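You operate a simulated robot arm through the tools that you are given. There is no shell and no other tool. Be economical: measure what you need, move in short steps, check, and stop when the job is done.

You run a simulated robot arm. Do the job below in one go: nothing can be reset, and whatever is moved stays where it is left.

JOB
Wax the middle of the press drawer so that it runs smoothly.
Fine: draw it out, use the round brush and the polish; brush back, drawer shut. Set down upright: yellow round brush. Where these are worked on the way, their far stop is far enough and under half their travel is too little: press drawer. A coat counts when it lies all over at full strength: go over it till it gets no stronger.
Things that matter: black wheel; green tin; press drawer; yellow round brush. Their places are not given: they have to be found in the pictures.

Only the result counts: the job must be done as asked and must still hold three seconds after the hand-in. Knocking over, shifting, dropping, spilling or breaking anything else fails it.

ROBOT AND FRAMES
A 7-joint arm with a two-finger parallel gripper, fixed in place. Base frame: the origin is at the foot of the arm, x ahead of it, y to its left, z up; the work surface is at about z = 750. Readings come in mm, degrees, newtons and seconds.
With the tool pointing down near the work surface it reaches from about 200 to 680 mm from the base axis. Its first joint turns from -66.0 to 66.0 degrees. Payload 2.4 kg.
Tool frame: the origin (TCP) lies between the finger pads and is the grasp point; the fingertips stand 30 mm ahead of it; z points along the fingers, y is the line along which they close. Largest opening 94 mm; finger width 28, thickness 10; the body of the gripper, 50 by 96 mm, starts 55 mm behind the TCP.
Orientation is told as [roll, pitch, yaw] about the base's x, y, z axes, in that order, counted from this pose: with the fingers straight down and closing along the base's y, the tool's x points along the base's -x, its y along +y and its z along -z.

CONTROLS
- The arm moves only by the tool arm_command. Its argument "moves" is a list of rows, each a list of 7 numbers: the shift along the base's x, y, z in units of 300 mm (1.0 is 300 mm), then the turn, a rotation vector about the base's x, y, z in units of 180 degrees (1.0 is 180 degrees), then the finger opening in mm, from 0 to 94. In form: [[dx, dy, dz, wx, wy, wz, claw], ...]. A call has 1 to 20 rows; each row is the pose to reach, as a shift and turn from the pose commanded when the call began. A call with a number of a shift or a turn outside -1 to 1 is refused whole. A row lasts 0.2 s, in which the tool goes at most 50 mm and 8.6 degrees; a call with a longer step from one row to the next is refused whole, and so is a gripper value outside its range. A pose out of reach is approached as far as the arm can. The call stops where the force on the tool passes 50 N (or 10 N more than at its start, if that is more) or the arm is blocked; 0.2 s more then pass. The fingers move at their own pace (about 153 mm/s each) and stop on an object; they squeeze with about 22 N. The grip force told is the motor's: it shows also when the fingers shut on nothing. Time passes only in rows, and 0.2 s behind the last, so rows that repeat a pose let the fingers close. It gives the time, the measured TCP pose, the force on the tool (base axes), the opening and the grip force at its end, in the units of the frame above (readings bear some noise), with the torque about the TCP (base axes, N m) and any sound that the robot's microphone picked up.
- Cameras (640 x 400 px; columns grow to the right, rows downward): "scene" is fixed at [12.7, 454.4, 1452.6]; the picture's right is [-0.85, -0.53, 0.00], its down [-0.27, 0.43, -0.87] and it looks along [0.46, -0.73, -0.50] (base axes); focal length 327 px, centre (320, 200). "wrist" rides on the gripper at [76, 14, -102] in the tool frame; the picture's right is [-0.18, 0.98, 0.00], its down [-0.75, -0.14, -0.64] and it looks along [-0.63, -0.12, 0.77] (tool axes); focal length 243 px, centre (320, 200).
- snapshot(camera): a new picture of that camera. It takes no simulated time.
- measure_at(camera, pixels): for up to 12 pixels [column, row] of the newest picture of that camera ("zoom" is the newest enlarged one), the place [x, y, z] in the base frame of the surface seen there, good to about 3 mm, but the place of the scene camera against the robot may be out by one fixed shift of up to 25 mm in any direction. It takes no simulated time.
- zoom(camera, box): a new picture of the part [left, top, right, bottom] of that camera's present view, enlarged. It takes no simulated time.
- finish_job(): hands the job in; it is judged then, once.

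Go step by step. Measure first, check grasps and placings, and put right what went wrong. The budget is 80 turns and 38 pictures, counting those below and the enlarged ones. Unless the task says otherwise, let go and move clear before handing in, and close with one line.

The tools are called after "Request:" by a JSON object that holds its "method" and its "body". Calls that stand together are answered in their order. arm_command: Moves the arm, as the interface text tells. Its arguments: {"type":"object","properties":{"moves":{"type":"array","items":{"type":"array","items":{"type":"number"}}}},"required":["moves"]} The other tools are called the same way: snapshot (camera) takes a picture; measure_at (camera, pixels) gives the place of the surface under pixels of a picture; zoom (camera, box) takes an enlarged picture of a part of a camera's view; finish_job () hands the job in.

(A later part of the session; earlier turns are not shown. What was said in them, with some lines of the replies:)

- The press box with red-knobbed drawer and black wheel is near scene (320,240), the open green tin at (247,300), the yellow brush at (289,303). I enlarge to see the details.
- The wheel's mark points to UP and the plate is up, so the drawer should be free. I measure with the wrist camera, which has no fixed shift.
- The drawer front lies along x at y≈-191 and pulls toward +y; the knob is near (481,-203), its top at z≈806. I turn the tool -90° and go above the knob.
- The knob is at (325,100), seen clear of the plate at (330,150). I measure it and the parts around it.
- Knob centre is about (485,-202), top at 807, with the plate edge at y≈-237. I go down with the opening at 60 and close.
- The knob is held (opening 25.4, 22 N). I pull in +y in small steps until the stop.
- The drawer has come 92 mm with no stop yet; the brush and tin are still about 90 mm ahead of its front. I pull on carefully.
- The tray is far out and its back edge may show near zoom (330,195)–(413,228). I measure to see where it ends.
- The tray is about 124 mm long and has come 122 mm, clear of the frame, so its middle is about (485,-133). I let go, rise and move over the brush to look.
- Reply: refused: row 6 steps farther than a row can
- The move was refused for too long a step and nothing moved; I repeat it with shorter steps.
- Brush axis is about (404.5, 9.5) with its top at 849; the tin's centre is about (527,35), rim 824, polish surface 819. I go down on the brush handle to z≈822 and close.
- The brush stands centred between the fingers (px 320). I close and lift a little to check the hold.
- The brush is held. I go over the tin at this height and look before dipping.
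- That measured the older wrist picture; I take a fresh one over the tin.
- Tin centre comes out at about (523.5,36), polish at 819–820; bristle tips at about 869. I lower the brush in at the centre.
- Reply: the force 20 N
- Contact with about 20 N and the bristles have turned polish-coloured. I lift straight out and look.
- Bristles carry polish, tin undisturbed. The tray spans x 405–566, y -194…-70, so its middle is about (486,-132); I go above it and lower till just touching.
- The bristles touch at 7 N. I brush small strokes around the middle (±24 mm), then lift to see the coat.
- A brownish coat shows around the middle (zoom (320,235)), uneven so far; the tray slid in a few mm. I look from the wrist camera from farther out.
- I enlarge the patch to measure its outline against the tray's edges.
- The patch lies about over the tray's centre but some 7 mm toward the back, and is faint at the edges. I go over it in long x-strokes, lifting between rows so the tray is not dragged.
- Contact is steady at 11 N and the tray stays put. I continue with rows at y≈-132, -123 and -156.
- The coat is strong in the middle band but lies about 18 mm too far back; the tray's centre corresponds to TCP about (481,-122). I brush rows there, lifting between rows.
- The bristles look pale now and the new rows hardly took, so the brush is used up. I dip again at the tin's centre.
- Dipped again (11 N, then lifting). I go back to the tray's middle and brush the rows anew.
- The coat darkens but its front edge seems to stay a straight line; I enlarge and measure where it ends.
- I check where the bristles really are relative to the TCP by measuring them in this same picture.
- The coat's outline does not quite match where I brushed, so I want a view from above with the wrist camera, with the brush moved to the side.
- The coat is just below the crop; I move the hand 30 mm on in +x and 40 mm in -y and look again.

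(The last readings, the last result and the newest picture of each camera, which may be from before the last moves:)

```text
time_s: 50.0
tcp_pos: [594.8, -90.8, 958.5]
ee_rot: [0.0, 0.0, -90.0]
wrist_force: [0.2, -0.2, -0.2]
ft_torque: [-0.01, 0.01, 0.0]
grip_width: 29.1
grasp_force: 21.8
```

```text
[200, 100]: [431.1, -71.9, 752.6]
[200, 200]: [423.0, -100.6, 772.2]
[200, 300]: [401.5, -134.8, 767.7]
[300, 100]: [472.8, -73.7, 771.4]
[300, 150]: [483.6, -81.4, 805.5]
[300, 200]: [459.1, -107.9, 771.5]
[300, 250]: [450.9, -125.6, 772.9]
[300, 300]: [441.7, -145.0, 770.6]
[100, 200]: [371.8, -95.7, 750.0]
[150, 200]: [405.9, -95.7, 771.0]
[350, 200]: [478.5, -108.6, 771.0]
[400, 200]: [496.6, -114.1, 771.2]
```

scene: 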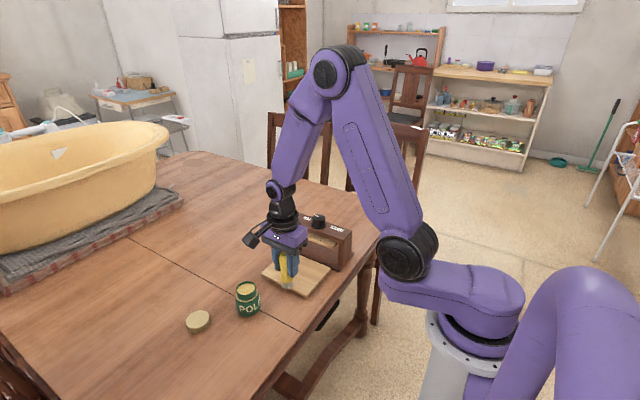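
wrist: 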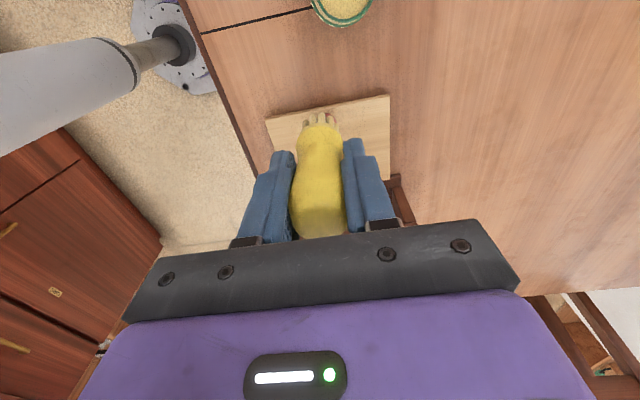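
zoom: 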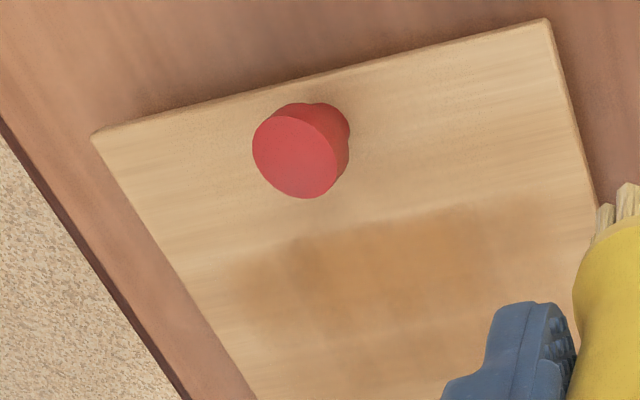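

From above the coat runs x≈421–530 with a sharp front edge at y≈-122, so the area seems bounded there (rows at -108 and -118 left nothing in front). I brush the whole area behind that line generously, with longer rows.

Request:
{"method": "arm_command", "body": {"moves": [[-0.06, -0.04, -0.1, 0, 0, 0, 10], [-0.12, -0.08, -0.2, 0, 0, 0, 10], [-0.183, -0.113, -0.3, 0, 0, 0, 10], [-0.183, -0.113, -0.37, 0, 0, 0, 10], [-0.183, -0.113, -0.4, 0, 0, 0, 10], [-0.243, -0.113, -0.4, 0, 0, 0, 10], [-0.303, -0.113, -0.4, 0, 0, 0, 10], [-0.363, -0.113, -0.4, 0, 0, 0, 10], [-0.423, -0.113, -0.4, 0, 0, 0, 10], [-0.483, -0.113, -0.4, 0, 0, 0, 10], [-0.543, -0.113, -0.4, 0, 0, 0, 10], [-0.543, -0.147, -0.365, 0, 0, 0, 10], [-0.543, -0.147, -0.4, 0, 0, 0, 10], [-0.483, -0.147, -0.4, 0, 0, 0, 10], [-0.423, -0.147, -0.4, 0, 0, 0, 10], [-0.363, -0.147, -0.4, 0, 0, 0, 10], [-0.303, -0.147, -0.4, 0, 0, 0, 10], [-0.243, -0.147, -0.4, 0, 0, 0, 10], [-0.183, -0.147, -0.4, 0, 0, 0, 10], [-0.183, -0.18, -0.365, 0, 0, 0, 10]]}}

Request:
{"method": "arm_command", "body": {"moves": [[0, 0, -0.035, 0, 0, 0, 10], [-0.06, 0, -0.035, 0, 0, 0, 10], [-0.12, 0, -0.035, 0, 0, 0, 10], [-0.18, 0, -0.035, 0, 0, 0, 10], [-0.24, 0, -0.035, 0, 0, 0, 10], [-0.3, 0, -0.035, 0, 0, 0, 10], [-0.36, 0, -0.035, 0, 0, 0, 10], [-0.36, -0.033, 0, 0, 0, 0, 10], [-0.36, -0.033, -0.035, 0, 0, 0, 10], [-0.3, -0.033, -0.035, 0, 0, 0, 10], [-0.24, -0.033, -0.035, 0, 0, 0, 10], [-0.18, -0.033, -0.035, 0, 0, 0, 10], [-0.12, -0.033, -0.035, 0, 0, 0, 10], [-0.06, -0.033, -0.035, 0, 0, 0, 10], [0, -0.033, -0.035, 0, 0, 0, 10], [0, -0.033, 0.08, 0, 0, 0, 10], [0.05, 0.05, 0.2, 0, 0, 0, 10], [0.1, 0.12, 0.3, 0, 0, 0, 10], [0.183, 0.18, 0.365, 0, 0, 0, 10], [0.183, 0.18, 0.365, 0, 0, 0, 10]]}}

Request:
{"method": "zoom", "body": {"camera": "wrist", "box": [140, 70, 300, 190]}}

Request:
{"method": "measure_at", "body": {"camera": "zoom", "pixels": [[200, 200], [220, 250], [250, 200], [250, 250], [300, 200], [300, 220], [300, 250], [300, 300], [400, 180], [500, 170], [500, 200], [540, 170]]}}

```text
time_s: 54.2
tcp_pos: [540.4, -143.7, 851.4]
ee_rot: [0.0, 0.1, -90.0]
wrist_force: [-0.2, 0.0, -0.6]
ft_torque: [0.01, -0.01, -0.05]
grip_width: 29.4
grasp_force: 21.4
```

```text
time_s: 58.4
tcp_pos: [593.8, -92.2, 958.8]
ee_rot: [0.0, 0.1, -90.0]
wrist_force: [-0.5, -0.3, -1.4]
ft_torque: [-0.02, 0.0, 0.0]
grip_width: 29.0
grasp_force: 21.6
```

```text
3.33 times, centred on (220, 130) of wrist
```

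zoom: 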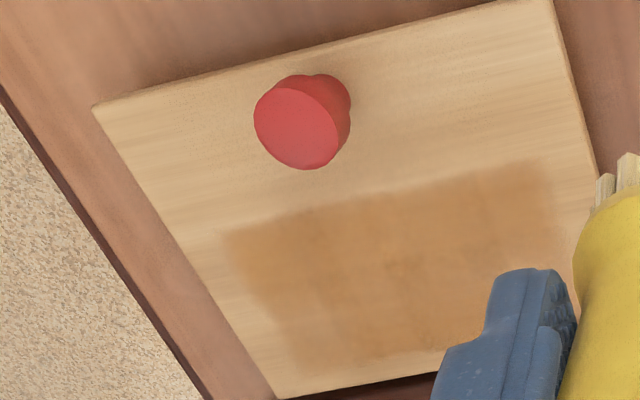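

```text
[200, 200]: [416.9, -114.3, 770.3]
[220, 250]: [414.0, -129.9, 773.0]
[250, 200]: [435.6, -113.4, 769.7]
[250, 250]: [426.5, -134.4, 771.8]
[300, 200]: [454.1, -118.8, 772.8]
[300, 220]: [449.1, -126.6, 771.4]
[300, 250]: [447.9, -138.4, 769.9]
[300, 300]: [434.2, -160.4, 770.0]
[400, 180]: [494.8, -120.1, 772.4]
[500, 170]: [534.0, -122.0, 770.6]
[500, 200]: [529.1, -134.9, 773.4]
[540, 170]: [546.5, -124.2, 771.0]
```

Now a sharp-edged rectangle shows, x≈420–548, y≈-121 to about -187, so the waxed area is bounded and growing stronger. I dip again, then go over the whole of it including the back and ends.

Request:
{"method": "arm_command", "body": {"moves": [[-0.06, 0.11, 0, 0, 0, 0, 10], [-0.12, 0.22, 0, 0, 0, 0, 10], [-0.18, 0.33, 0, 0, 0, 0, 10], [-0.233, 0.427, 0, 0, 0, 0, 10], [-0.236, 0.425, 0, 0, 0, 0, 10], [-0.236, 0.425, -0.1, 0, 0, 0, 10], [-0.236, 0.425, -0.19, 0, 0, 0, 10], [-0.236, 0.425, -0.22, 0, 0, 0, 10], [-0.236, 0.425, -0.23, 0, 0, 0, 10], [-0.236, 0.425, -0.23, 0, 0, 0, 10], [-0.236, 0.425, -0.23, 0, 0, 0, 10]]}}

```text
time_s: 60.8
tcp_pos: [525.9, 37.0, 891.0]
ee_rot: [0.1, 0.0, -90.0]
wrist_force: [-4.3, -1.4, 20.3]
ft_torque: [0.12, 0.3, 0.05]
grip_width: 29.3
grasp_force: 22.3
```

Dipped (20 N). Now full-area passes, from the back row at y≈-178 forward to -128.

Request:
{"method": "arm_command", "body": {"moves": [[0, 0, 0.07, 0, 0, 0, 10], [0, 0, 0.2, 0, 0, 0, 10], [0.02, -0.15, 0.2, 0, 0, 0, 10], [0.04, -0.3, 0.2, 0, 0, 0, 10], [0.066, -0.45, 0.2, 0, 0, 0, 10], [0.066, -0.6, 0.15, 0, 0, 0, 10], [0.066, -0.718, 0.05, 0, 0, 0, 10], [0.066, -0.718, -0.09, 0, 0, 0, 10], [0.066, -0.718, -0.169, 0, 0, 0, 10], [0.003, -0.718, -0.169, 0, 0, 0, 10], [-0.061, -0.718, -0.169, 0, 0, 0, 10], [-0.124, -0.718, -0.169, 0, 0, 0, 10], [-0.187, -0.718, -0.169, 0, 0, 0, 10], [-0.25, -0.718, -0.169, 0, 0, 0, 10], [-0.314, -0.718, -0.169, 0, 0, 0, 10], [-0.314, -0.685, -0.135, 0, 0, 0, 10], [-0.314, -0.685, -0.169, 0, 0, 0, 10], [-0.25, -0.685, -0.169, 0, 0, 0, 10], [-0.187, -0.685, -0.169, 0, 0, 0, 10], [-0.124, -0.685, -0.169, 0, 0, 0, 10]]}}

Request:
{"method": "arm_command", "body": {"moves": [[0.063, 0, 0, 0, 0, 0, 10], [0.127, 0, 0, 0, 0, 0, 10], [0.19, 0, 0, 0, 0, 0, 10], [0.19, 0.033, 0.035, 0, 0, 0, 10], [0.19, 0.033, 0, 0, 0, 0, 10], [0.127, 0.033, 0, 0, 0, 0, 10], [0.063, 0.033, 0, 0, 0, 0, 10], [0, 0.033, 0, 0, 0, 0, 10], [-0.063, 0.033, 0, 0, 0, 0, 10], [-0.127, 0.033, 0, 0, 0, 0, 10], [-0.19, 0.033, 0, 0, 0, 0, 10], [-0.19, 0.067, 0.035, 0, 0, 0, 10], [-0.19, 0.067, 0, 0, 0, 0, 10], [-0.127, 0.067, 0, 0, 0, 0, 10], [-0.063, 0.067, 0, 0, 0, 0, 10], [0, 0.067, 0, 0, 0, 0, 10], [0.063, 0.067, 0, 0, 0, 0, 10], [0.127, 0.067, 0, 0, 0, 0, 10], [0.19, 0.067, 0, 0, 0, 0, 10], [0.19, 0.1, 0.035, 0, 0, 0, 10]]}}

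Request:
{"method": "arm_command", "body": {"moves": [[0, 0, -0.035, 0, 0, 0, 10], [-0.063, 0, -0.035, 0, 0, 0, 10], [-0.127, 0, -0.035, 0, 0, 0, 10], [-0.19, 0, -0.035, 0, 0, 0, 10], [-0.253, 0, -0.035, 0, 0, 0, 10], [-0.317, 0, -0.035, 0, 0, 0, 10], [-0.38, 0, -0.035, 0, 0, 0, 10], [-0.38, 0.033, 0, 0, 0, 0, 10], [-0.38, 0.033, -0.035, 0, 0, 0, 10], [-0.317, 0.033, -0.035, 0, 0, 0, 10], [-0.253, 0.033, -0.035, 0, 0, 0, 10], [-0.19, 0.033, -0.035, 0, 0, 0, 10], [-0.127, 0.033, -0.035, 0, 0, 0, 10], [-0.063, 0.033, -0.035, 0, 0, 0, 10], [0, 0.033, -0.035, 0, 0, 0, 10], [0, 0.033, 0.08, 0, 0, 0, 10], [0.05, 0.08, 0.2, 0, 0, 0, 10], [0.11, 0.12, 0.3, 0, 0, 0, 10], [0.17, 0.16, 0.365, 0, 0, 0, 10], [0.17, 0.16, 0.365, 0, 0, 0, 10]]}}

Request:
{"method": "zoom", "body": {"camera": "wrist", "box": [140, 70, 300, 190]}}

```text
time_s: 65.0
tcp_pos: [488.8, -170.9, 840.0]
ee_rot: [0.0, 0.0, -90.0]
wrist_force: [0.4, 1.0, -0.5]
ft_torque: [-0.01, 0.01, -0.02]
grip_width: 29.1
grasp_force: 21.3
```

```text
time_s: 69.2
tcp_pos: [545.5, -139.7, 849.6]
ee_rot: [0.0, 0.1, -89.9]
wrist_force: [1.2, 0.9, -0.9]
ft_torque: [-0.04, -0.01, 0.02]
grip_width: 29.2
grasp_force: 22.0
```

```text
time_s: 73.4
tcp_pos: [593.0, -88.5, 958.7]
ee_rot: [0.0, 0.0, -90.0]
wrist_force: [-0.1, 0.4, -1.5]
ft_torque: [-0.02, 0.0, 0.0]
grip_width: 29.4
grasp_force: 22.1
```

```text
3.33 times, centred on (220, 130) of wrist
```

zoom: 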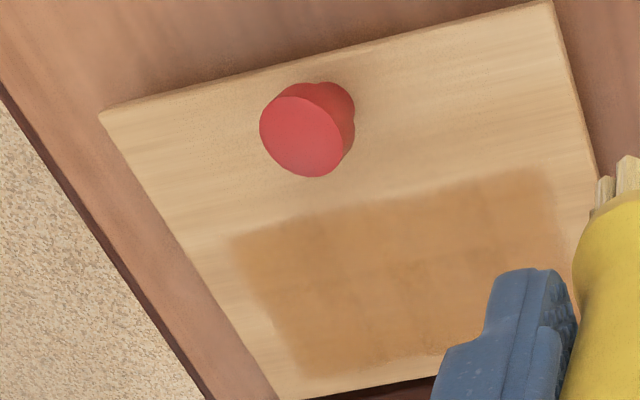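

Mid-pass force was near zero: the brush was pushed up a bit in the grip by the dip and hardly touched. I lower again, a few mm deeper, and read the force.

Request:
{"method": "arm_command", "body": {"moves": [[-0.06, -0.1, -0.1, 0, 0, 0, 10], [-0.12, -0.2, -0.2, 0, 0, 0, 10], [-0.17, -0.293, -0.29, 0, 0, 0, 10], [-0.17, -0.293, -0.37, 0, 0, 0, 10], [-0.17, -0.293, -0.4, 0, 0, 0, 10], [-0.17, -0.293, -0.41, 0, 0, 0, 10], [-0.17, -0.293, -0.41, 0, 0, 0, 10]]}}

```text
time_s: 75.0
tcp_pos: [543.6, -179.2, 837.0]
ee_rot: [0.2, -0.1, -90.0]
wrist_force: [-1.5, -1.3, 20.7]
ft_torque: [-0.03, 0.2, 0.02]
grip_width: 29.4
grasp_force: 21.7
```

20 N at 837: real contact. I raise 1 mm and brush every row slowly at this level.

Request:
{"method": "arm_command", "body": {"moves": [[0, 0, 0.003, 0, 0, 0, 10], [-0.0475, 0, 0.003, 0, 0, 0, 10], [-0.095, 0, 0.003, 0, 0, 0, 10], [-0.1425, 0, 0.003, 0, 0, 0, 10], [-0.19, 0, 0.003, 0, 0, 0, 10], [-0.2375, 0, 0.003, 0, 0, 0, 10], [-0.285, 0, 0.003, 0, 0, 0, 10], [-0.3325, 0, 0.003, 0, 0, 0, 10], [-0.38, 0, 0.003, 0, 0, 0, 10], [-0.38, 0.033, 0.035, 0, 0, 0, 10], [-0.38, 0.033, 0.003, 0, 0, 0, 10], [-0.3325, 0.033, 0.003, 0, 0, 0, 10], [-0.285, 0.033, 0.003, 0, 0, 0, 10], [-0.2375, 0.033, 0.003, 0, 0, 0, 10], [-0.19, 0.033, 0.003, 0, 0, 0, 10], [-0.1425, 0.033, 0.003, 0, 0, 0, 10], [-0.095, 0.033, 0.003, 0, 0, 0, 10], [-0.0475, 0.033, 0.003, 0, 0, 0, 10], [0, 0.033, 0.003, 0, 0, 0, 10]]}}

Request:
{"method": "arm_command", "body": {"moves": [[0, 0.033, 0.035, 0, 0, 0, 10], [0, 0.033, 0, 0, 0, 0, 10], [-0.0475, 0.033, 0, 0, 0, 0, 10], [-0.095, 0.033, 0, 0, 0, 0, 10], [-0.1425, 0.033, 0, 0, 0, 0, 10], [-0.19, 0.033, 0, 0, 0, 0, 10], [-0.2375, 0.033, 0, 0, 0, 0, 10], [-0.285, 0.033, 0, 0, 0, 0, 10], [-0.3325, 0.033, 0, 0, 0, 0, 10], [-0.38, 0.033, 0, 0, 0, 0, 10], [-0.38, 0.067, 0.035, 0, 0, 0, 10], [-0.38, 0.067, 0, 0, 0, 0, 10], [-0.3325, 0.067, 0, 0, 0, 0, 10], [-0.285, 0.067, 0, 0, 0, 0, 10], [-0.2375, 0.067, 0, 0, 0, 0, 10], [-0.19, 0.067, 0, 0, 0, 0, 10], [-0.1425, 0.067, 0, 0, 0, 0, 10], [-0.095, 0.067, 0, 0, 0, 0, 10], [-0.0475, 0.067, 0, 0, 0, 0, 10], [0, 0.067, 0, 0, 0, 0, 10]]}}

Request:
{"method": "arm_command", "body": {"moves": [[0, 0.033, 0.035, 0, 0, 0, 10], [0, 0.033, 0, 0, 0, 0, 10], [-0.0475, 0.033, 0, 0, 0, 0, 10], [-0.095, 0.033, 0, 0, 0, 0, 10], [-0.1425, 0.033, 0, 0, 0, 0, 10], [-0.19, 0.033, 0, 0, 0, 0, 10], [-0.2375, 0.033, 0, 0, 0, 0, 10], [-0.285, 0.033, 0, 0, 0, 0, 10], [-0.3325, 0.033, 0, 0, 0, 0, 10], [-0.38, 0.033, 0, 0, 0, 0, 10], [-0.38, 0.067, 0.035, 0, 0, 0, 10], [-0.38, 0.067, 0, 0, 0, 0, 10], [-0.3325, 0.067, 0, 0, 0, 0, 10], [-0.285, 0.067, 0, 0, 0, 0, 10], [-0.2375, 0.067, 0, 0, 0, 0, 10], [-0.19, 0.067, 0, 0, 0, 0, 10], [-0.1425, 0.067, 0, 0, 0, 0, 10], [-0.095, 0.067, 0, 0, 0, 0, 10], [-0.0475, 0.067, 0, 0, 0, 0, 10], [0, 0.067, 0, 0, 0, 0, 10]]}}

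```text
time_s: 79.0
tcp_pos: [544.9, -168.2, 837.5]
ee_rot: [-0.1, 0.0, -90.0]
wrist_force: [-0.2, 0.9, -0.1]
ft_torque: [-0.02, -0.03, -0.03]
grip_width: 29.3
grasp_force: 22.0
```

```text
time_s: 83.2
tcp_pos: [540.8, -148.7, 837.6]
ee_rot: [-0.1, 0.0, -90.0]
wrist_force: [-2.2, 0.3, 6.8]
ft_torque: [-0.03, 0.16, -0.01]
grip_width: 29.1
grasp_force: 21.9
```

```text
time_s: 87.4
tcp_pos: [544.5, -127.7, 837.9]
ee_rot: [0.0, 0.0, -90.1]
wrist_force: [-0.6, 0.3, -1.3]
ft_torque: [0.03, 0.0, 0.02]
grip_width: 29.3
grasp_force: 22.0
```

Contact fades again because the brush creeps up in the grip under pressure (tips now about 67 mm below the TCP). I dip once more gently and then work with a slightly deeper level on each row.

Request:
{"method": "arm_command", "body": {"moves": [[0, 0, 0.15, 0, 0, 0, 10], [0, 0.05, 0.3, 0, 0, 0, 10], [-0.02, 0.18, 0.35, 0, 0, 0, 10], [-0.04, 0.32, 0.35, 0, 0, 0, 10], [-0.067, 0.45, 0.35, 0, 0, 0, 10], [-0.067, 0.55, 0.35, 0, 0, 0, 10], [-0.067, 0.55, 0.35, 0, 0, 0, 10], [-0.067, 0.55, 0.23, 0, 0, 0, 10], [-0.067, 0.55, 0.18, 0, 0, 0, 10], [-0.067, 0.55, 0.165, 0, 0, 0, 10], [-0.067, 0.55, 0.16, 0, 0, 0, 10], [-0.067, 0.55, 0.16, 0, 0, 0, 10]]}}

```text
time_s: 90.0
tcp_pos: [525.7, 37.6, 886.9]
ee_rot: [0.0, 0.0, -90.0]
wrist_force: [-2.7, 0.8, 10.3]
ft_torque: [-0.02, 0.2, 0.0]
grip_width: 29.3
grasp_force: 21.4
```

10 N in the tin. I go back and work rows from the back forward, lowering about 0.7 mm more each row.

Request:
{"method": "arm_command", "body": {"moves": [[0, 0, 0.07, 0, 0, 0, 10], [0, 0, 0.2, 0, 0, 0, 10], [0.02, -0.15, 0.2, 0, 0, 0, 10], [0.04, -0.3, 0.2, 0, 0, 0, 10], [0.067, -0.45, 0.2, 0, 0, 0, 10], [0.067, -0.6, 0.15, 0, 0, 0, 10], [0.067, -0.717, 0.05, 0, 0, 0, 10], [0.067, -0.717, -0.09, 0, 0, 0, 10], [0.067, -0.717, -0.163, 0, 0, 0, 10], [0.02, -0.717, -0.163, 0, 0, 0, 10], [-0.028, -0.717, -0.164, 0, 0, 0, 10], [-0.075, -0.717, -0.165, 0, 0, 0, 10], [-0.123, -0.717, -0.166, 0, 0, 0, 10], [-0.17, -0.717, -0.167, 0, 0, 0, 10], [-0.218, -0.717, -0.167, 0, 0, 0, 10], [-0.265, -0.717, -0.168, 0, 0, 0, 10], [-0.313, -0.717, -0.168, 0, 0, 0, 10]]}}

Request:
{"method": "arm_command", "body": {"moves": [[0, 0.033, 0.035, 0, 0, 0, 10], [0, 0.033, -0.002, 0, 0, 0, 10], [0.0475, 0.033, -0.002, 0, 0, 0, 10], [0.095, 0.033, -0.002, 0, 0, 0, 10], [0.1425, 0.033, -0.003, 0, 0, 0, 10], [0.19, 0.033, -0.003, 0, 0, 0, 10], [0.2375, 0.033, -0.004, 0, 0, 0, 10], [0.285, 0.033, -0.004, 0, 0, 0, 10], [0.3325, 0.033, -0.005, 0, 0, 0, 10], [0.38, 0.033, -0.005, 0, 0, 0, 10]]}}

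```text
time_s: 93.6
tcp_pos: [429.3, -178.3, 836.0]
ee_rot: [0.0, -0.1, -90.0]
wrist_force: [8.3, 0.1, 20.8]
ft_torque: [-0.04, -0.42, 0.03]
grip_width: 29.1
grasp_force: 21.8
```

```text
time_s: 95.8
tcp_pos: [544.6, -169.6, 834.6]
ee_rot: [0.1, 0.0, -90.0]
wrist_force: [-7.3, 0.5, 21.4]
ft_torque: [-0.1, 0.47, -0.05]
grip_width: 29.2
grasp_force: 22.0
```

Firm contact of about 21 N through both rows. I continue forward with slight deepening.

Request:
{"method": "arm_command", "body": {"moves": [[0, 0.033, 0.035, 0, 0, 0, 10], [0, 0.033, 0, 0, 0, 0, 10], [-0.0475, 0.033, 0, 0, 0, 0, 10], [-0.095, 0.033, 0, 0, 0, 0, 10], [-0.1425, 0.033, -0.001, 0, 0, 0, 10], [-0.19, 0.033, -0.001, 0, 0, 0, 10], [-0.2375, 0.033, -0.002, 0, 0, 0, 10], [-0.285, 0.033, -0.002, 0, 0, 0, 10], [-0.3325, 0.033, -0.003, 0, 0, 0, 10], [-0.38, 0.033, -0.003, 0, 0, 0, 10], [-0.38, 0.067, 0.035, 0, 0, 0, 10], [-0.38, 0.067, -0.003, 0, 0, 0, 10], [-0.3325, 0.067, -0.003, 0, 0, 0, 10], [-0.285, 0.067, -0.003, 0, 0, 0, 10], [-0.2375, 0.067, -0.004, 0, 0, 0, 10], [-0.19, 0.067, -0.004, 0, 0, 0, 10], [-0.1425, 0.067, -0.005, 0, 0, 0, 10], [-0.095, 0.067, -0.005, 0, 0, 0, 10], [-0.0475, 0.067, -0.006, 0, 0, 0, 10], [0, 0.067, -0.006, 0, 0, 0, 10]]}}

Request:
{"method": "arm_command", "body": {"moves": [[0, 0.033, 0.035, 0, 0, 0, 10], [0, 0.033, 0, 0, 0, 0, 10], [-0.0475, 0.033, 0, 0, 0, 0, 10], [-0.095, 0.033, 0, 0, 0, 0, 10], [-0.1425, 0.033, -0.001, 0, 0, 0, 10], [-0.19, 0.033, -0.001, 0, 0, 0, 10], [-0.2375, 0.033, -0.002, 0, 0, 0, 10], [-0.285, 0.033, -0.002, 0, 0, 0, 10], [-0.3325, 0.033, -0.003, 0, 0, 0, 10], [-0.38, 0.033, -0.003, 0, 0, 0, 10], [-0.38, 0.067, 0.035, 0, 0, 0, 10], [-0.38, 0.067, -0.003, 0, 0, 0, 10], [-0.3325, 0.067, -0.003, 0, 0, 0, 10], [-0.285, 0.067, -0.003, 0, 0, 0, 10], [-0.2375, 0.067, -0.004, 0, 0, 0, 10], [-0.19, 0.067, -0.004, 0, 0, 0, 10], [-0.1425, 0.067, -0.005, 0, 0, 0, 10], [-0.095, 0.067, -0.005, 0, 0, 0, 10], [-0.0475, 0.067, -0.006, 0, 0, 0, 10], [0, 0.067, -0.006, 0, 0, 0, 10]]}}

Request:
{"method": "arm_command", "body": {"moves": [[0.05, 0, 0.1, 0, 0, 0, 10], [0.1, 0.04, 0.22, 0, 0, 0, 10], [0.17, 0.1, 0.33, 0, 0, 0, 10], [0.17, 0.127, 0.41, 0, 0, 0, 10], [0.17, 0.127, 0.41, 0, 0, 0, 10]]}}

Request:
{"method": "zoom", "body": {"camera": "wrist", "box": [140, 70, 300, 190]}}

```text
time_s: 100.0
tcp_pos: [544.8, -149.3, 832.7]
ee_rot: [0.1, 0.0, -90.1]
wrist_force: [-5.5, 0.7, 15.5]
ft_torque: [-0.26, 0.29, -0.07]
grip_width: 29.3
grasp_force: 22.3
```

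```text
time_s: 104.2
tcp_pos: [543.7, -129.5, 829.9]
ee_rot: [0.0, 0.0, -90.0]
wrist_force: [-2.6, 0.0, 9.7]
ft_torque: [-0.17, 0.17, -0.05]
grip_width: 29.3
grasp_force: 21.8
```

```text
time_s: 105.4
tcp_pos: [594.1, -89.0, 950.8]
ee_rot: [0.0, 0.0, -90.0]
wrist_force: [-0.4, 0.3, -1.3]
ft_torque: [0.01, 0.0, 0.03]
grip_width: 29.4
grasp_force: 21.7
```

```text
3.33 times, centred on (220, 130) of wrist
```

zoom: 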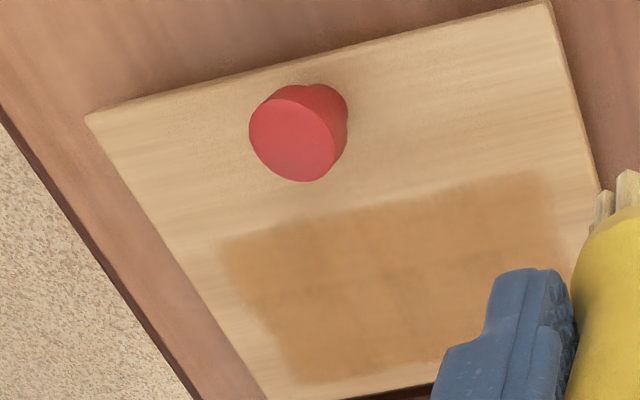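

The coat looks nearly even and dark over x≈420–550; ends may be a bit softer. I dip again and do one more full round reaching slightly past all edges.

Request:
{"method": "arm_command", "body": {"moves": [[-0.06, 0.11, 0, 0, 0, 0, 10], [-0.12, 0.22, 0, 0, 0, 0, 10], [-0.18, 0.33, 0, 0, 0, 0, 10], [-0.237, 0.423, 0, 0, 0, 0, 10], [-0.237, 0.423, 0, 0, 0, 0, 10], [-0.237, 0.423, -0.12, 0, 0, 0, 10], [-0.237, 0.423, -0.21, 0, 0, 0, 10], [-0.237, 0.423, -0.235, 0, 0, 0, 10], [-0.237, 0.423, -0.247, 0, 0, 0, 10], [-0.237, 0.423, -0.247, 0, 0, 0, 10], [-0.237, 0.423, -0.247, 0, 0, 0, 10]]}}

```text
time_s: 107.8
tcp_pos: [524.4, 36.3, 879.6]
ee_rot: [0.3, 0.0, -90.0]
wrist_force: [3.0, 1.4, 21.0]
ft_torque: [0.05, -0.12, 0.0]
grip_width: 29.5
grasp_force: 21.5
```

Dipped (21 N). Full round again, x 424–550, rows from -180 forward.

Request:
{"method": "arm_command", "body": {"moves": [[0, 0, 0.07, 0, 0, 0, 10], [0, 0, 0.2, 0, 0, 0, 10], [0.02, -0.15, 0.2, 0, 0, 0, 10], [0.04, -0.3, 0.2, 0, 0, 0, 10], [0.067, -0.45, 0.2, 0, 0, 0, 10], [0.087, -0.6, 0.15, 0, 0, 0, 10], [0.087, -0.717, 0.05, 0, 0, 0, 10], [0.087, -0.723, -0.09, 0, 0, 0, 10], [0.087, -0.723, -0.165, 0, 0, 0, 10], [0.0345, -0.723, -0.166, 0, 0, 0, 10], [-0.018, -0.723, -0.167, 0, 0, 0, 10], [-0.0705, -0.723, -0.167, 0, 0, 0, 10], [-0.123, -0.723, -0.168, 0, 0, 0, 10], [-0.1755, -0.723, -0.168, 0, 0, 0, 10], [-0.228, -0.723, -0.169, 0, 0, 0, 10], [-0.2805, -0.723, -0.169, 0, 0, 0, 10], [-0.333, -0.723, -0.17, 0, 0, 0, 10]]}}

Request:
{"method": "arm_command", "body": {"moves": [[0, 0.033, 0.035, 0, 0, 0, 10], [0, 0.033, -0.001, 0, 0, 0, 10], [0.0525, 0.033, -0.001, 0, 0, 0, 10], [0.105, 0.033, -0.001, 0, 0, 0, 10], [0.1575, 0.033, -0.002, 0, 0, 0, 10], [0.21, 0.033, -0.002, 0, 0, 0, 10], [0.2625, 0.033, -0.003, 0, 0, 0, 10], [0.315, 0.033, -0.003, 0, 0, 0, 10], [0.3675, 0.033, -0.004, 0, 0, 0, 10], [0.42, 0.033, -0.004, 0, 0, 0, 10]]}}

```text
time_s: 111.4
tcp_pos: [424.0, -180.4, 827.1]
ee_rot: [0.0, 0.0, -90.1]
wrist_force: [7.0, 0.1, 16.0]
ft_torque: [-0.01, -0.25, 0.04]
grip_width: 29.2
grasp_force: 22.4
```

```text
time_s: 113.6
tcp_pos: [548.4, -171.6, 827.0]
ee_rot: [0.0, 0.1, -90.0]
wrist_force: [-6.3, -0.6, 17.8]
ft_torque: [-0.01, 0.39, 0.0]
grip_width: 29.1
grasp_force: 21.9
```

Contact 16–18 N. I continue with the rows at -160, -150, -140, -130 and -121.

Request:
{"method": "arm_command", "body": {"moves": [[0, 0.033, 0.035, 0, 0, 0, 10], [0, 0.033, 0, 0, 0, 0, 10], [-0.0525, 0.033, 0, 0, 0, 0, 10], [-0.105, 0.033, 0, 0, 0, 0, 10], [-0.1575, 0.033, -0.001, 0, 0, 0, 10], [-0.21, 0.033, -0.001, 0, 0, 0, 10], [-0.2625, 0.033, -0.002, 0, 0, 0, 10], [-0.315, 0.033, -0.002, 0, 0, 0, 10], [-0.3675, 0.033, -0.003, 0, 0, 0, 10], [-0.42, 0.033, -0.003, 0, 0, 0, 10], [-0.42, 0.067, 0.035, 0, 0, 0, 10], [-0.42, 0.067, -0.003, 0, 0, 0, 10], [-0.3675, 0.067, -0.003, 0, 0, 0, 10], [-0.315, 0.067, -0.003, 0, 0, 0, 10], [-0.2625, 0.067, -0.004, 0, 0, 0, 10], [-0.21, 0.067, -0.004, 0, 0, 0, 10], [-0.1575, 0.067, -0.005, 0, 0, 0, 10], [-0.105, 0.067, -0.005, 0, 0, 0, 10], [-0.0525, 0.067, -0.006, 0, 0, 0, 10], [0, 0.067, -0.006, 0, 0, 0, 10]]}}

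Request:
{"method": "arm_command", "body": {"moves": [[0, 0.033, 0.035, 0, 0, 0, 10], [0, 0.033, 0, 0, 0, 0, 10], [-0.0525, 0.033, 0, 0, 0, 0, 10], [-0.105, 0.033, 0, 0, 0, 0, 10], [-0.1575, 0.033, -0.001, 0, 0, 0, 10], [-0.21, 0.033, -0.001, 0, 0, 0, 10], [-0.2625, 0.033, -0.002, 0, 0, 0, 10], [-0.315, 0.033, -0.002, 0, 0, 0, 10], [-0.3675, 0.033, -0.003, 0, 0, 0, 10], [-0.42, 0.033, -0.003, 0, 0, 0, 10], [-0.42, 0.067, 0.035, 0, 0, 0, 10], [-0.42, 0.067, -0.003, 0, 0, 0, 10], [-0.3675, 0.067, -0.003, 0, 0, 0, 10], [-0.315, 0.067, -0.003, 0, 0, 0, 10], [-0.2625, 0.067, -0.004, 0, 0, 0, 10], [-0.21, 0.067, -0.004, 0, 0, 0, 10], [-0.1575, 0.067, -0.005, 0, 0, 0, 10], [-0.105, 0.067, -0.005, 0, 0, 0, 10], [-0.0525, 0.067, -0.006, 0, 0, 0, 10], [0, 0.067, -0.006, 0, 0, 0, 10]]}}

Request:
{"method": "arm_command", "body": {"moves": [[0, 0.03, 0.035, 0, 0, 0, 10], [0, 0.03, 0, 0, 0, 0, 10], [-0.0525, 0.03, 0, 0, 0, 0, 10], [-0.105, 0.03, 0, 0, 0, 0, 10], [-0.1575, 0.03, -0.001, 0, 0, 0, 10], [-0.21, 0.03, -0.001, 0, 0, 0, 10], [-0.2625, 0.03, -0.002, 0, 0, 0, 10], [-0.315, 0.03, -0.002, 0, 0, 0, 10], [-0.3675, 0.03, -0.003, 0, 0, 0, 10], [-0.42, 0.03, -0.003, 0, 0, 0, 10], [-0.4, 0.03, 0.12, 0, 0, 0, 10], [-0.3, 0.03, 0.24, 0, 0, 0, 10], [-0.2, 0.05, 0.36, 0, 0, 0, 10], [-0.1, 0.08, 0.41, 0, 0, 0, 10], [0, 0.1, 0.41, 0, 0, 0, 10], [0.1, 0.13, 0.41, 0, 0, 0, 10], [0.15, 0.137, 0.41, 0, 0, 0, 10], [0.15, 0.137, 0.41, 0, 0, 0, 10]]}}

Request:
{"method": "zoom", "body": {"camera": "wrist", "box": [140, 70, 300, 190]}}

```text
time_s: 117.8
tcp_pos: [548.4, -151.2, 825.1]
ee_rot: [0.0, 0.0, -90.0]
wrist_force: [-5.3, 0.8, 15.4]
ft_torque: [-0.25, 0.23, -0.05]
grip_width: 29.2
grasp_force: 21.7
```

```text
time_s: 122.0
tcp_pos: [549.9, -130.8, 823.6]
ee_rot: [0.0, 0.0, -90.1]
wrist_force: [-2.4, 1.1, 10.1]
ft_torque: [-0.17, 0.12, -0.04]
grip_width: 29.2
grasp_force: 21.9
```

```text
time_s: 125.8
tcp_pos: [595.7, -89.1, 946.8]
ee_rot: [0.0, 0.0, -90.0]
wrist_force: [-0.5, 0.1, -0.4]
ft_torque: [0.02, 0.03, -0.02]
grip_width: 29.1
grasp_force: 22.0
```

```text
3.33 times, centred on (220, 130) of wrist
```

zoom: 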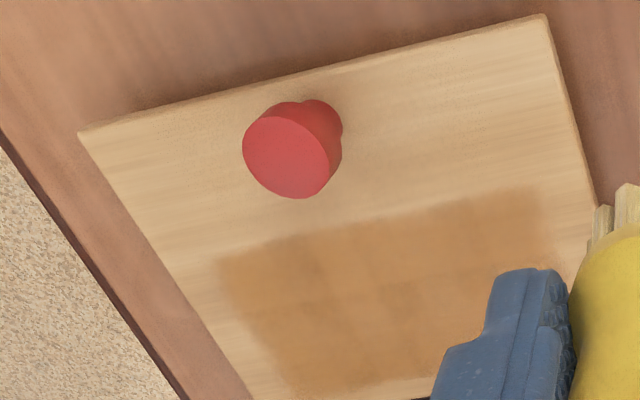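

The coat is even and no darker than after the round before, so it is at full strength. I carry the brush to its old place (404.5, 8.5) and check the tray from the scene camera on the way.

Request:
{"method": "arm_command", "body": {"moves": [[-0.1, 0.05, 0, 0, 0, 0, 10], [-0.2, 0.1, 0, 0, 0, 0, 10], [-0.3, 0.15, 0, 0, 0, 0, 10], [-0.4, 0.2, 0, 0, 0, 0, 10], [-0.5, 0.25, 0, 0, 0, 0, 10], [-0.6, 0.3, 0, 0, 0, 0, 10], [-0.636, 0.323, 0, 0, 0, 0, 10], [-0.636, 0.323, -0.15, 0, 0, 0, 10], [-0.636, 0.323, -0.3, 0, 0, 0, 10], [-0.636, 0.323, -0.4, 0, 0, 0, 10], [-0.636, 0.323, -0.42, 0, 0, 0, 10]]}}

Request:
{"method": "zoom", "body": {"camera": "scene", "box": [252, 230, 348, 330]}}

```text
time_s: 128.2
tcp_pos: [404.4, 7.2, 818.0]
ee_rot: [0.1, 0.0, -90.0]
wrist_force: [0.1, 1.1, -0.2]
ft_torque: [0.03, -0.01, -0.01]
grip_width: 29.2
grasp_force: 21.9
```

```text
4.00 times, centred on (300, 280) of scene
```

zoom: 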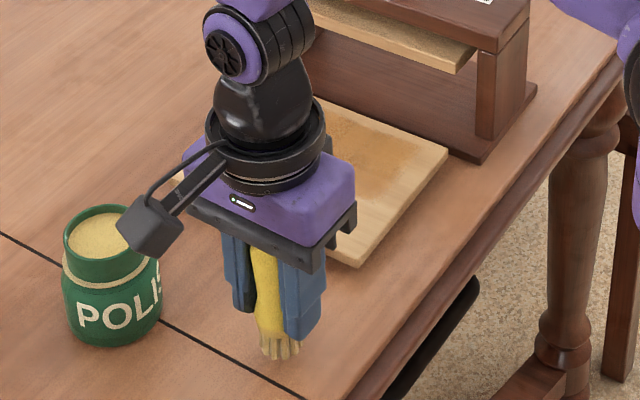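

I measure how high the bristle tips stand over the table before lowering.

Request:
{"method": "measure_at", "body": {"camera": "zoom", "pixels": [[270, 355], [281, 356], [292, 352], [281, 340], [265, 385], [375, 160], [345, 130], [330, 120], [400, 170]]}}

```text
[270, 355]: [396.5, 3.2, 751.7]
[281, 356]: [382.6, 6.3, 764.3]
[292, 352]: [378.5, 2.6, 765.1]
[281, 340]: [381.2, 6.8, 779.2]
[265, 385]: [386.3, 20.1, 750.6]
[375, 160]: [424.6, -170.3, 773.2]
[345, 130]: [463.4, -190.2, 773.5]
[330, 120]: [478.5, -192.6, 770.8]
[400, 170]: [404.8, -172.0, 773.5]
```

The tips stand about 13 mm above the table. I lower gently until I feel the table.

Request:
{"method": "arm_command", "body": {"moves": [[0, 0, -0.02, 0, 0, 0, 10], [0, 0, -0.033, 0, 0, 0, 10], [0, 0, -0.038, 0, 0, 0, 10], [0, 0, -0.041, 0, 0, 0, 10], [0, 0, -0.041, 0, 0, 0, 10]]}}

```text
time_s: 129.4
tcp_pos: [403.3, 7.6, 806.5]
ee_rot: [-0.1, 0.1, -90.0]
wrist_force: [0.2, 0.5, -0.9]
ft_torque: [0.01, 0.02, 0.03]
grip_width: 29.0
grasp_force: 21.8
```

Request:
{"method": "arm_command", "body": {"moves": [[0, 0, -0.004, 0, 0, 0, 10], [0, 0, -0.007, 0, 0, 0, 10], [0, 0, -0.009, 0, 0, 0, 10], [0, 0, -0.009, 0, 0, 0, 10]]}}

```text
time_s: 130.4
tcp_pos: [404.5, 6.2, 804.8]
ee_rot: [-0.1, 0.0, -90.0]
wrist_force: [-4.7, -0.4, 21.3]
ft_torque: [-0.06, 0.28, -0.01]
grip_width: 29.3
grasp_force: 22.2
```

Firm contact (21 N). I ease by half a millimetre, open, wait and rise straight up.

Request:
{"method": "arm_command", "body": {"moves": [[0, 0, 0.002, 0, 0, 0, 10], [0, 0, 0.002, 0, 0, 0, 36], [0, 0, 0.002, 0, 0, 0, 60], [0, 0, 0.002, 0, 0, 0, 70], [0, 0, 0.002, 0, 0, 0, 70], [0, 0, 0.05, 0, 0, 0, 70], [0, 0, 0.15, 0, 0, 0, 70], [0, 0, 0.28, 0, 0, 0, 70], [0, 0, 0.42, 0, 0, 0, 70], [0, 0, 0.5, 0, 0, 0, 70]]}}

```text
time_s: 132.6
tcp_pos: [401.9, 6.4, 953.2]
ee_rot: [-0.1, 0.0, -90.0]
wrist_force: [0.1, -0.2, -0.5]
ft_torque: [0.02, 0.0, 0.01]
grip_width: 69.8
grasp_force: 0.1
```

The fingers are clear. I go above the drawer knob and take a wrist picture that shows coat, knob and perhaps the brush.

Request:
{"method": "arm_command", "body": {"moves": [[0.06, -0.07, 0, 0, 0, 0, 70], [0.12, -0.14, 0, 0, 0, 0, 70], [0.18, -0.21, 0, 0, 0, 0, 70], [0.24, -0.27, 0, 0, 0, 0, 70], [0.268, -0.295, 0, 0, 0, 0, 70], [0.268, -0.295, 0, 0, 0, 0, 70]]}}

Request:
{"method": "snapshot", "body": {"camera": "wrist"}}

```text
time_s: 134.0
tcp_pos: [484.8, -81.6, 955.1]
ee_rot: [0.0, 0.0, -89.9]
wrist_force: [-0.4, -0.1, -1.1]
ft_torque: [-0.01, -0.02, 0.0]
grip_width: 69.8
grasp_force: 0.0
```

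```text
1 pictures are left
```

wrist: 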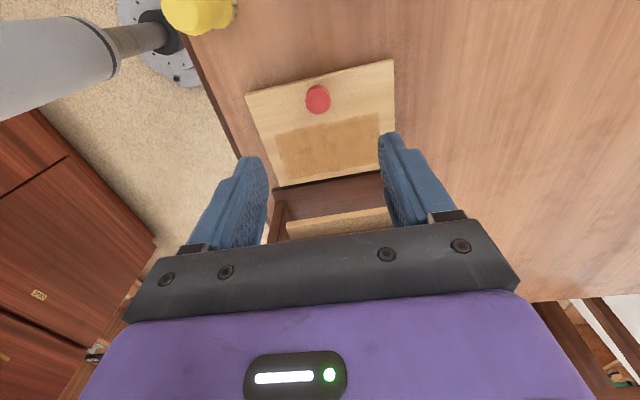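

The waxed rectangle is whole and even. I measure the knob and the brush here.

Request:
{"method": "measure_at", "body": {"camera": "wrist", "pixels": [[318, 97], [317, 110], [307, 102], [330, 98], [318, 88], [247, 95], [393, 62], [190, 20], [200, 30], [220, 10], [234, 8], [275, 186]]}}

```text
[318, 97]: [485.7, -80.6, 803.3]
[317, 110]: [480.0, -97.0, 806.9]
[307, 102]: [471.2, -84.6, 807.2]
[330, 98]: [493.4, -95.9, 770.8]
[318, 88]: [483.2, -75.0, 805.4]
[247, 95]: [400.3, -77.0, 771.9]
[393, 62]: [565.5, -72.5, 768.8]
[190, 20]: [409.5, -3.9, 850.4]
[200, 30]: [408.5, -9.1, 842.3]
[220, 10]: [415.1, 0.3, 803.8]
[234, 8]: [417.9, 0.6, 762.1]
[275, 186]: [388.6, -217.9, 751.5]
```

The brush stands upright (top at 850, foot at the table). The knob centre is (483.5,-86); I go down and grip it.

Request:
{"method": "arm_command", "body": {"moves": [[-0.002, -0.019, -0.13, 0, 0, 0, 60], [-0.002, -0.019, -0.26, 0, 0, 0, 60], [-0.002, -0.019, -0.38, 0, 0, 0, 60], [-0.002, -0.019, -0.45, 0, 0, 0, 60], [-0.002, -0.019, -0.484, 0, 0, 0, 60], [-0.002, -0.019, -0.484, 0, 0, 0, 10], [-0.002, -0.019, -0.484, 0, 0, 0, 10], [-0.002, -0.019, -0.484, 0, 0, 0, 10]]}}

```text
time_s: 135.8
tcp_pos: [483.2, -88.5, 809.6]
ee_rot: [-0.1, 0.0, -90.1]
wrist_force: [-3.6, 1.1, -0.5]
ft_torque: [0.05, -0.1, -0.14]
grip_width: 25.3
grasp_force: 21.9
```

Knob held. I push the drawer back in -y, slowing near the shut place, until it resists.

Request:
{"method": "arm_command", "body": {"moves": [[0, -0.05, 0, 0, 0, 0, 10], [0, -0.1, 0, 0, 0, 0, 10], [0, -0.15, 0, 0, 0, 0, 10], [0, -0.2, 0, 0, 0, 0, 10], [0, -0.25, 0, 0, 0, 0, 10], [0, -0.3, 0, 0, 0, 0, 10], [0, -0.34, 0, 0, 0, 0, 10], [0, -0.365, 0, 0, 0, 0, 10], [0, -0.38, 0, 0, 0, 0, 10], [0, -0.39, 0, 0, 0, 0, 10], [0, -0.39, 0, 0, 0, 0, 10]]}}

```text
time_s: 138.2
tcp_pos: [484.4, -203.2, 809.9]
ee_rot: [0.1, 0.0, -90.0]
wrist_force: [-2.0, 9.0, 9.8]
ft_torque: [0.34, -0.15, 0.05]
grip_width: 25.2
grasp_force: 22.0
```

It meets resistance (9 N) near the starting place. I push a few mm more to make sure it is fully shut.

Request:
{"method": "arm_command", "body": {"moves": [[0, -0.007, 0, 0, 0, 0, 10], [0, -0.014, 0, 0, 0, 0, 10], [0, -0.02, 0, 0, 0, 0, 10], [0, -0.02, 0, 0, 0, 0, 10]]}}

```text
time_s: 139.2
tcp_pos: [483.3, -209.2, 810.4]
ee_rot: [0.2, 0.0, -90.0]
wrist_force: [2.8, 19.1, 23.9]
ft_torque: [0.44, 0.5, -0.09]
grip_width: 25.0
grasp_force: 22.0
```

Force rises to 19 N without give: the drawer is at its stop. I let go, rise and move clear.

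Request:
{"method": "arm_command", "body": {"moves": [[0, 0, 0, 0, 0, 0, 40], [0, 0, 0, 0, 0, 0, 60], [0, 0, 0, 0, 0, 0, 60], [0, 0.01, 0.06, 0, 0, 0, 60], [0, 0.02, 0.2, 0, 0, 0, 60], [0, 0.03, 0.35, 0, 0, 0, 60], [0, 0.05, 0.5, 0, 0, 0, 60], [0.1, 0.1, 0.6, 0, 0, 0, 60], [0.2, 0.15, 0.7, 0, 0, 0, 60], [0.25, 0.2, 0.75, 0, 0, 0, 60], [0.25, 0.2, 0.75, 0, 0, 0, 60]]}}

Request:
{"method": "snapshot", "body": {"camera": "scene"}}

Request:
{"method": "measure_at", "body": {"camera": "scene", "pixels": [[289, 292], [289, 305], [309, 250], [297, 251], [309, 256], [315, 262], [320, 216], [246, 290], [197, 318]]}}

```text
time_s: 141.6
tcp_pos: [558.3, -150.6, 1034.5]
ee_rot: [0.0, -0.1, -90.1]
wrist_force: [-0.2, -0.1, -0.8]
ft_torque: [0.01, -0.02, -0.03]
grip_width: 60.0
grasp_force: 0.1
```

```text
0 pictures are left
```

scene: 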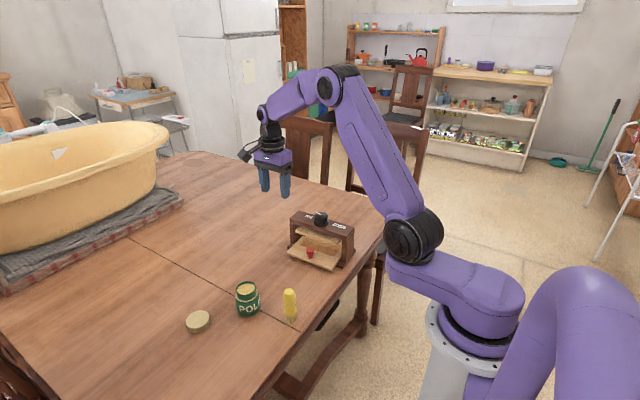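

```text
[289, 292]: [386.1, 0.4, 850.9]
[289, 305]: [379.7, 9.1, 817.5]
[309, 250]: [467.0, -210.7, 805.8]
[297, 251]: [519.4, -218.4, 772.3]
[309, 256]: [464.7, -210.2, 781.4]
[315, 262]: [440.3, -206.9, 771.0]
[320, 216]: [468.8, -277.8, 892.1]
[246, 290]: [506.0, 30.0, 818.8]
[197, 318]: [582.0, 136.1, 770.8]
```

The last picture shows the drawer in with its knob as at the start (309,250), the brush upright at its place (289,303), and tin, lid and wheel unmoved. I hand in.

Request:
{"method": "finish_job", "body": {}}

```text
The job is handed in.
```

The middle of the press drawer is waxed all over, with the last round adding no more strength; the yellow round brush stands upright back in its place, and the drawer is shut.
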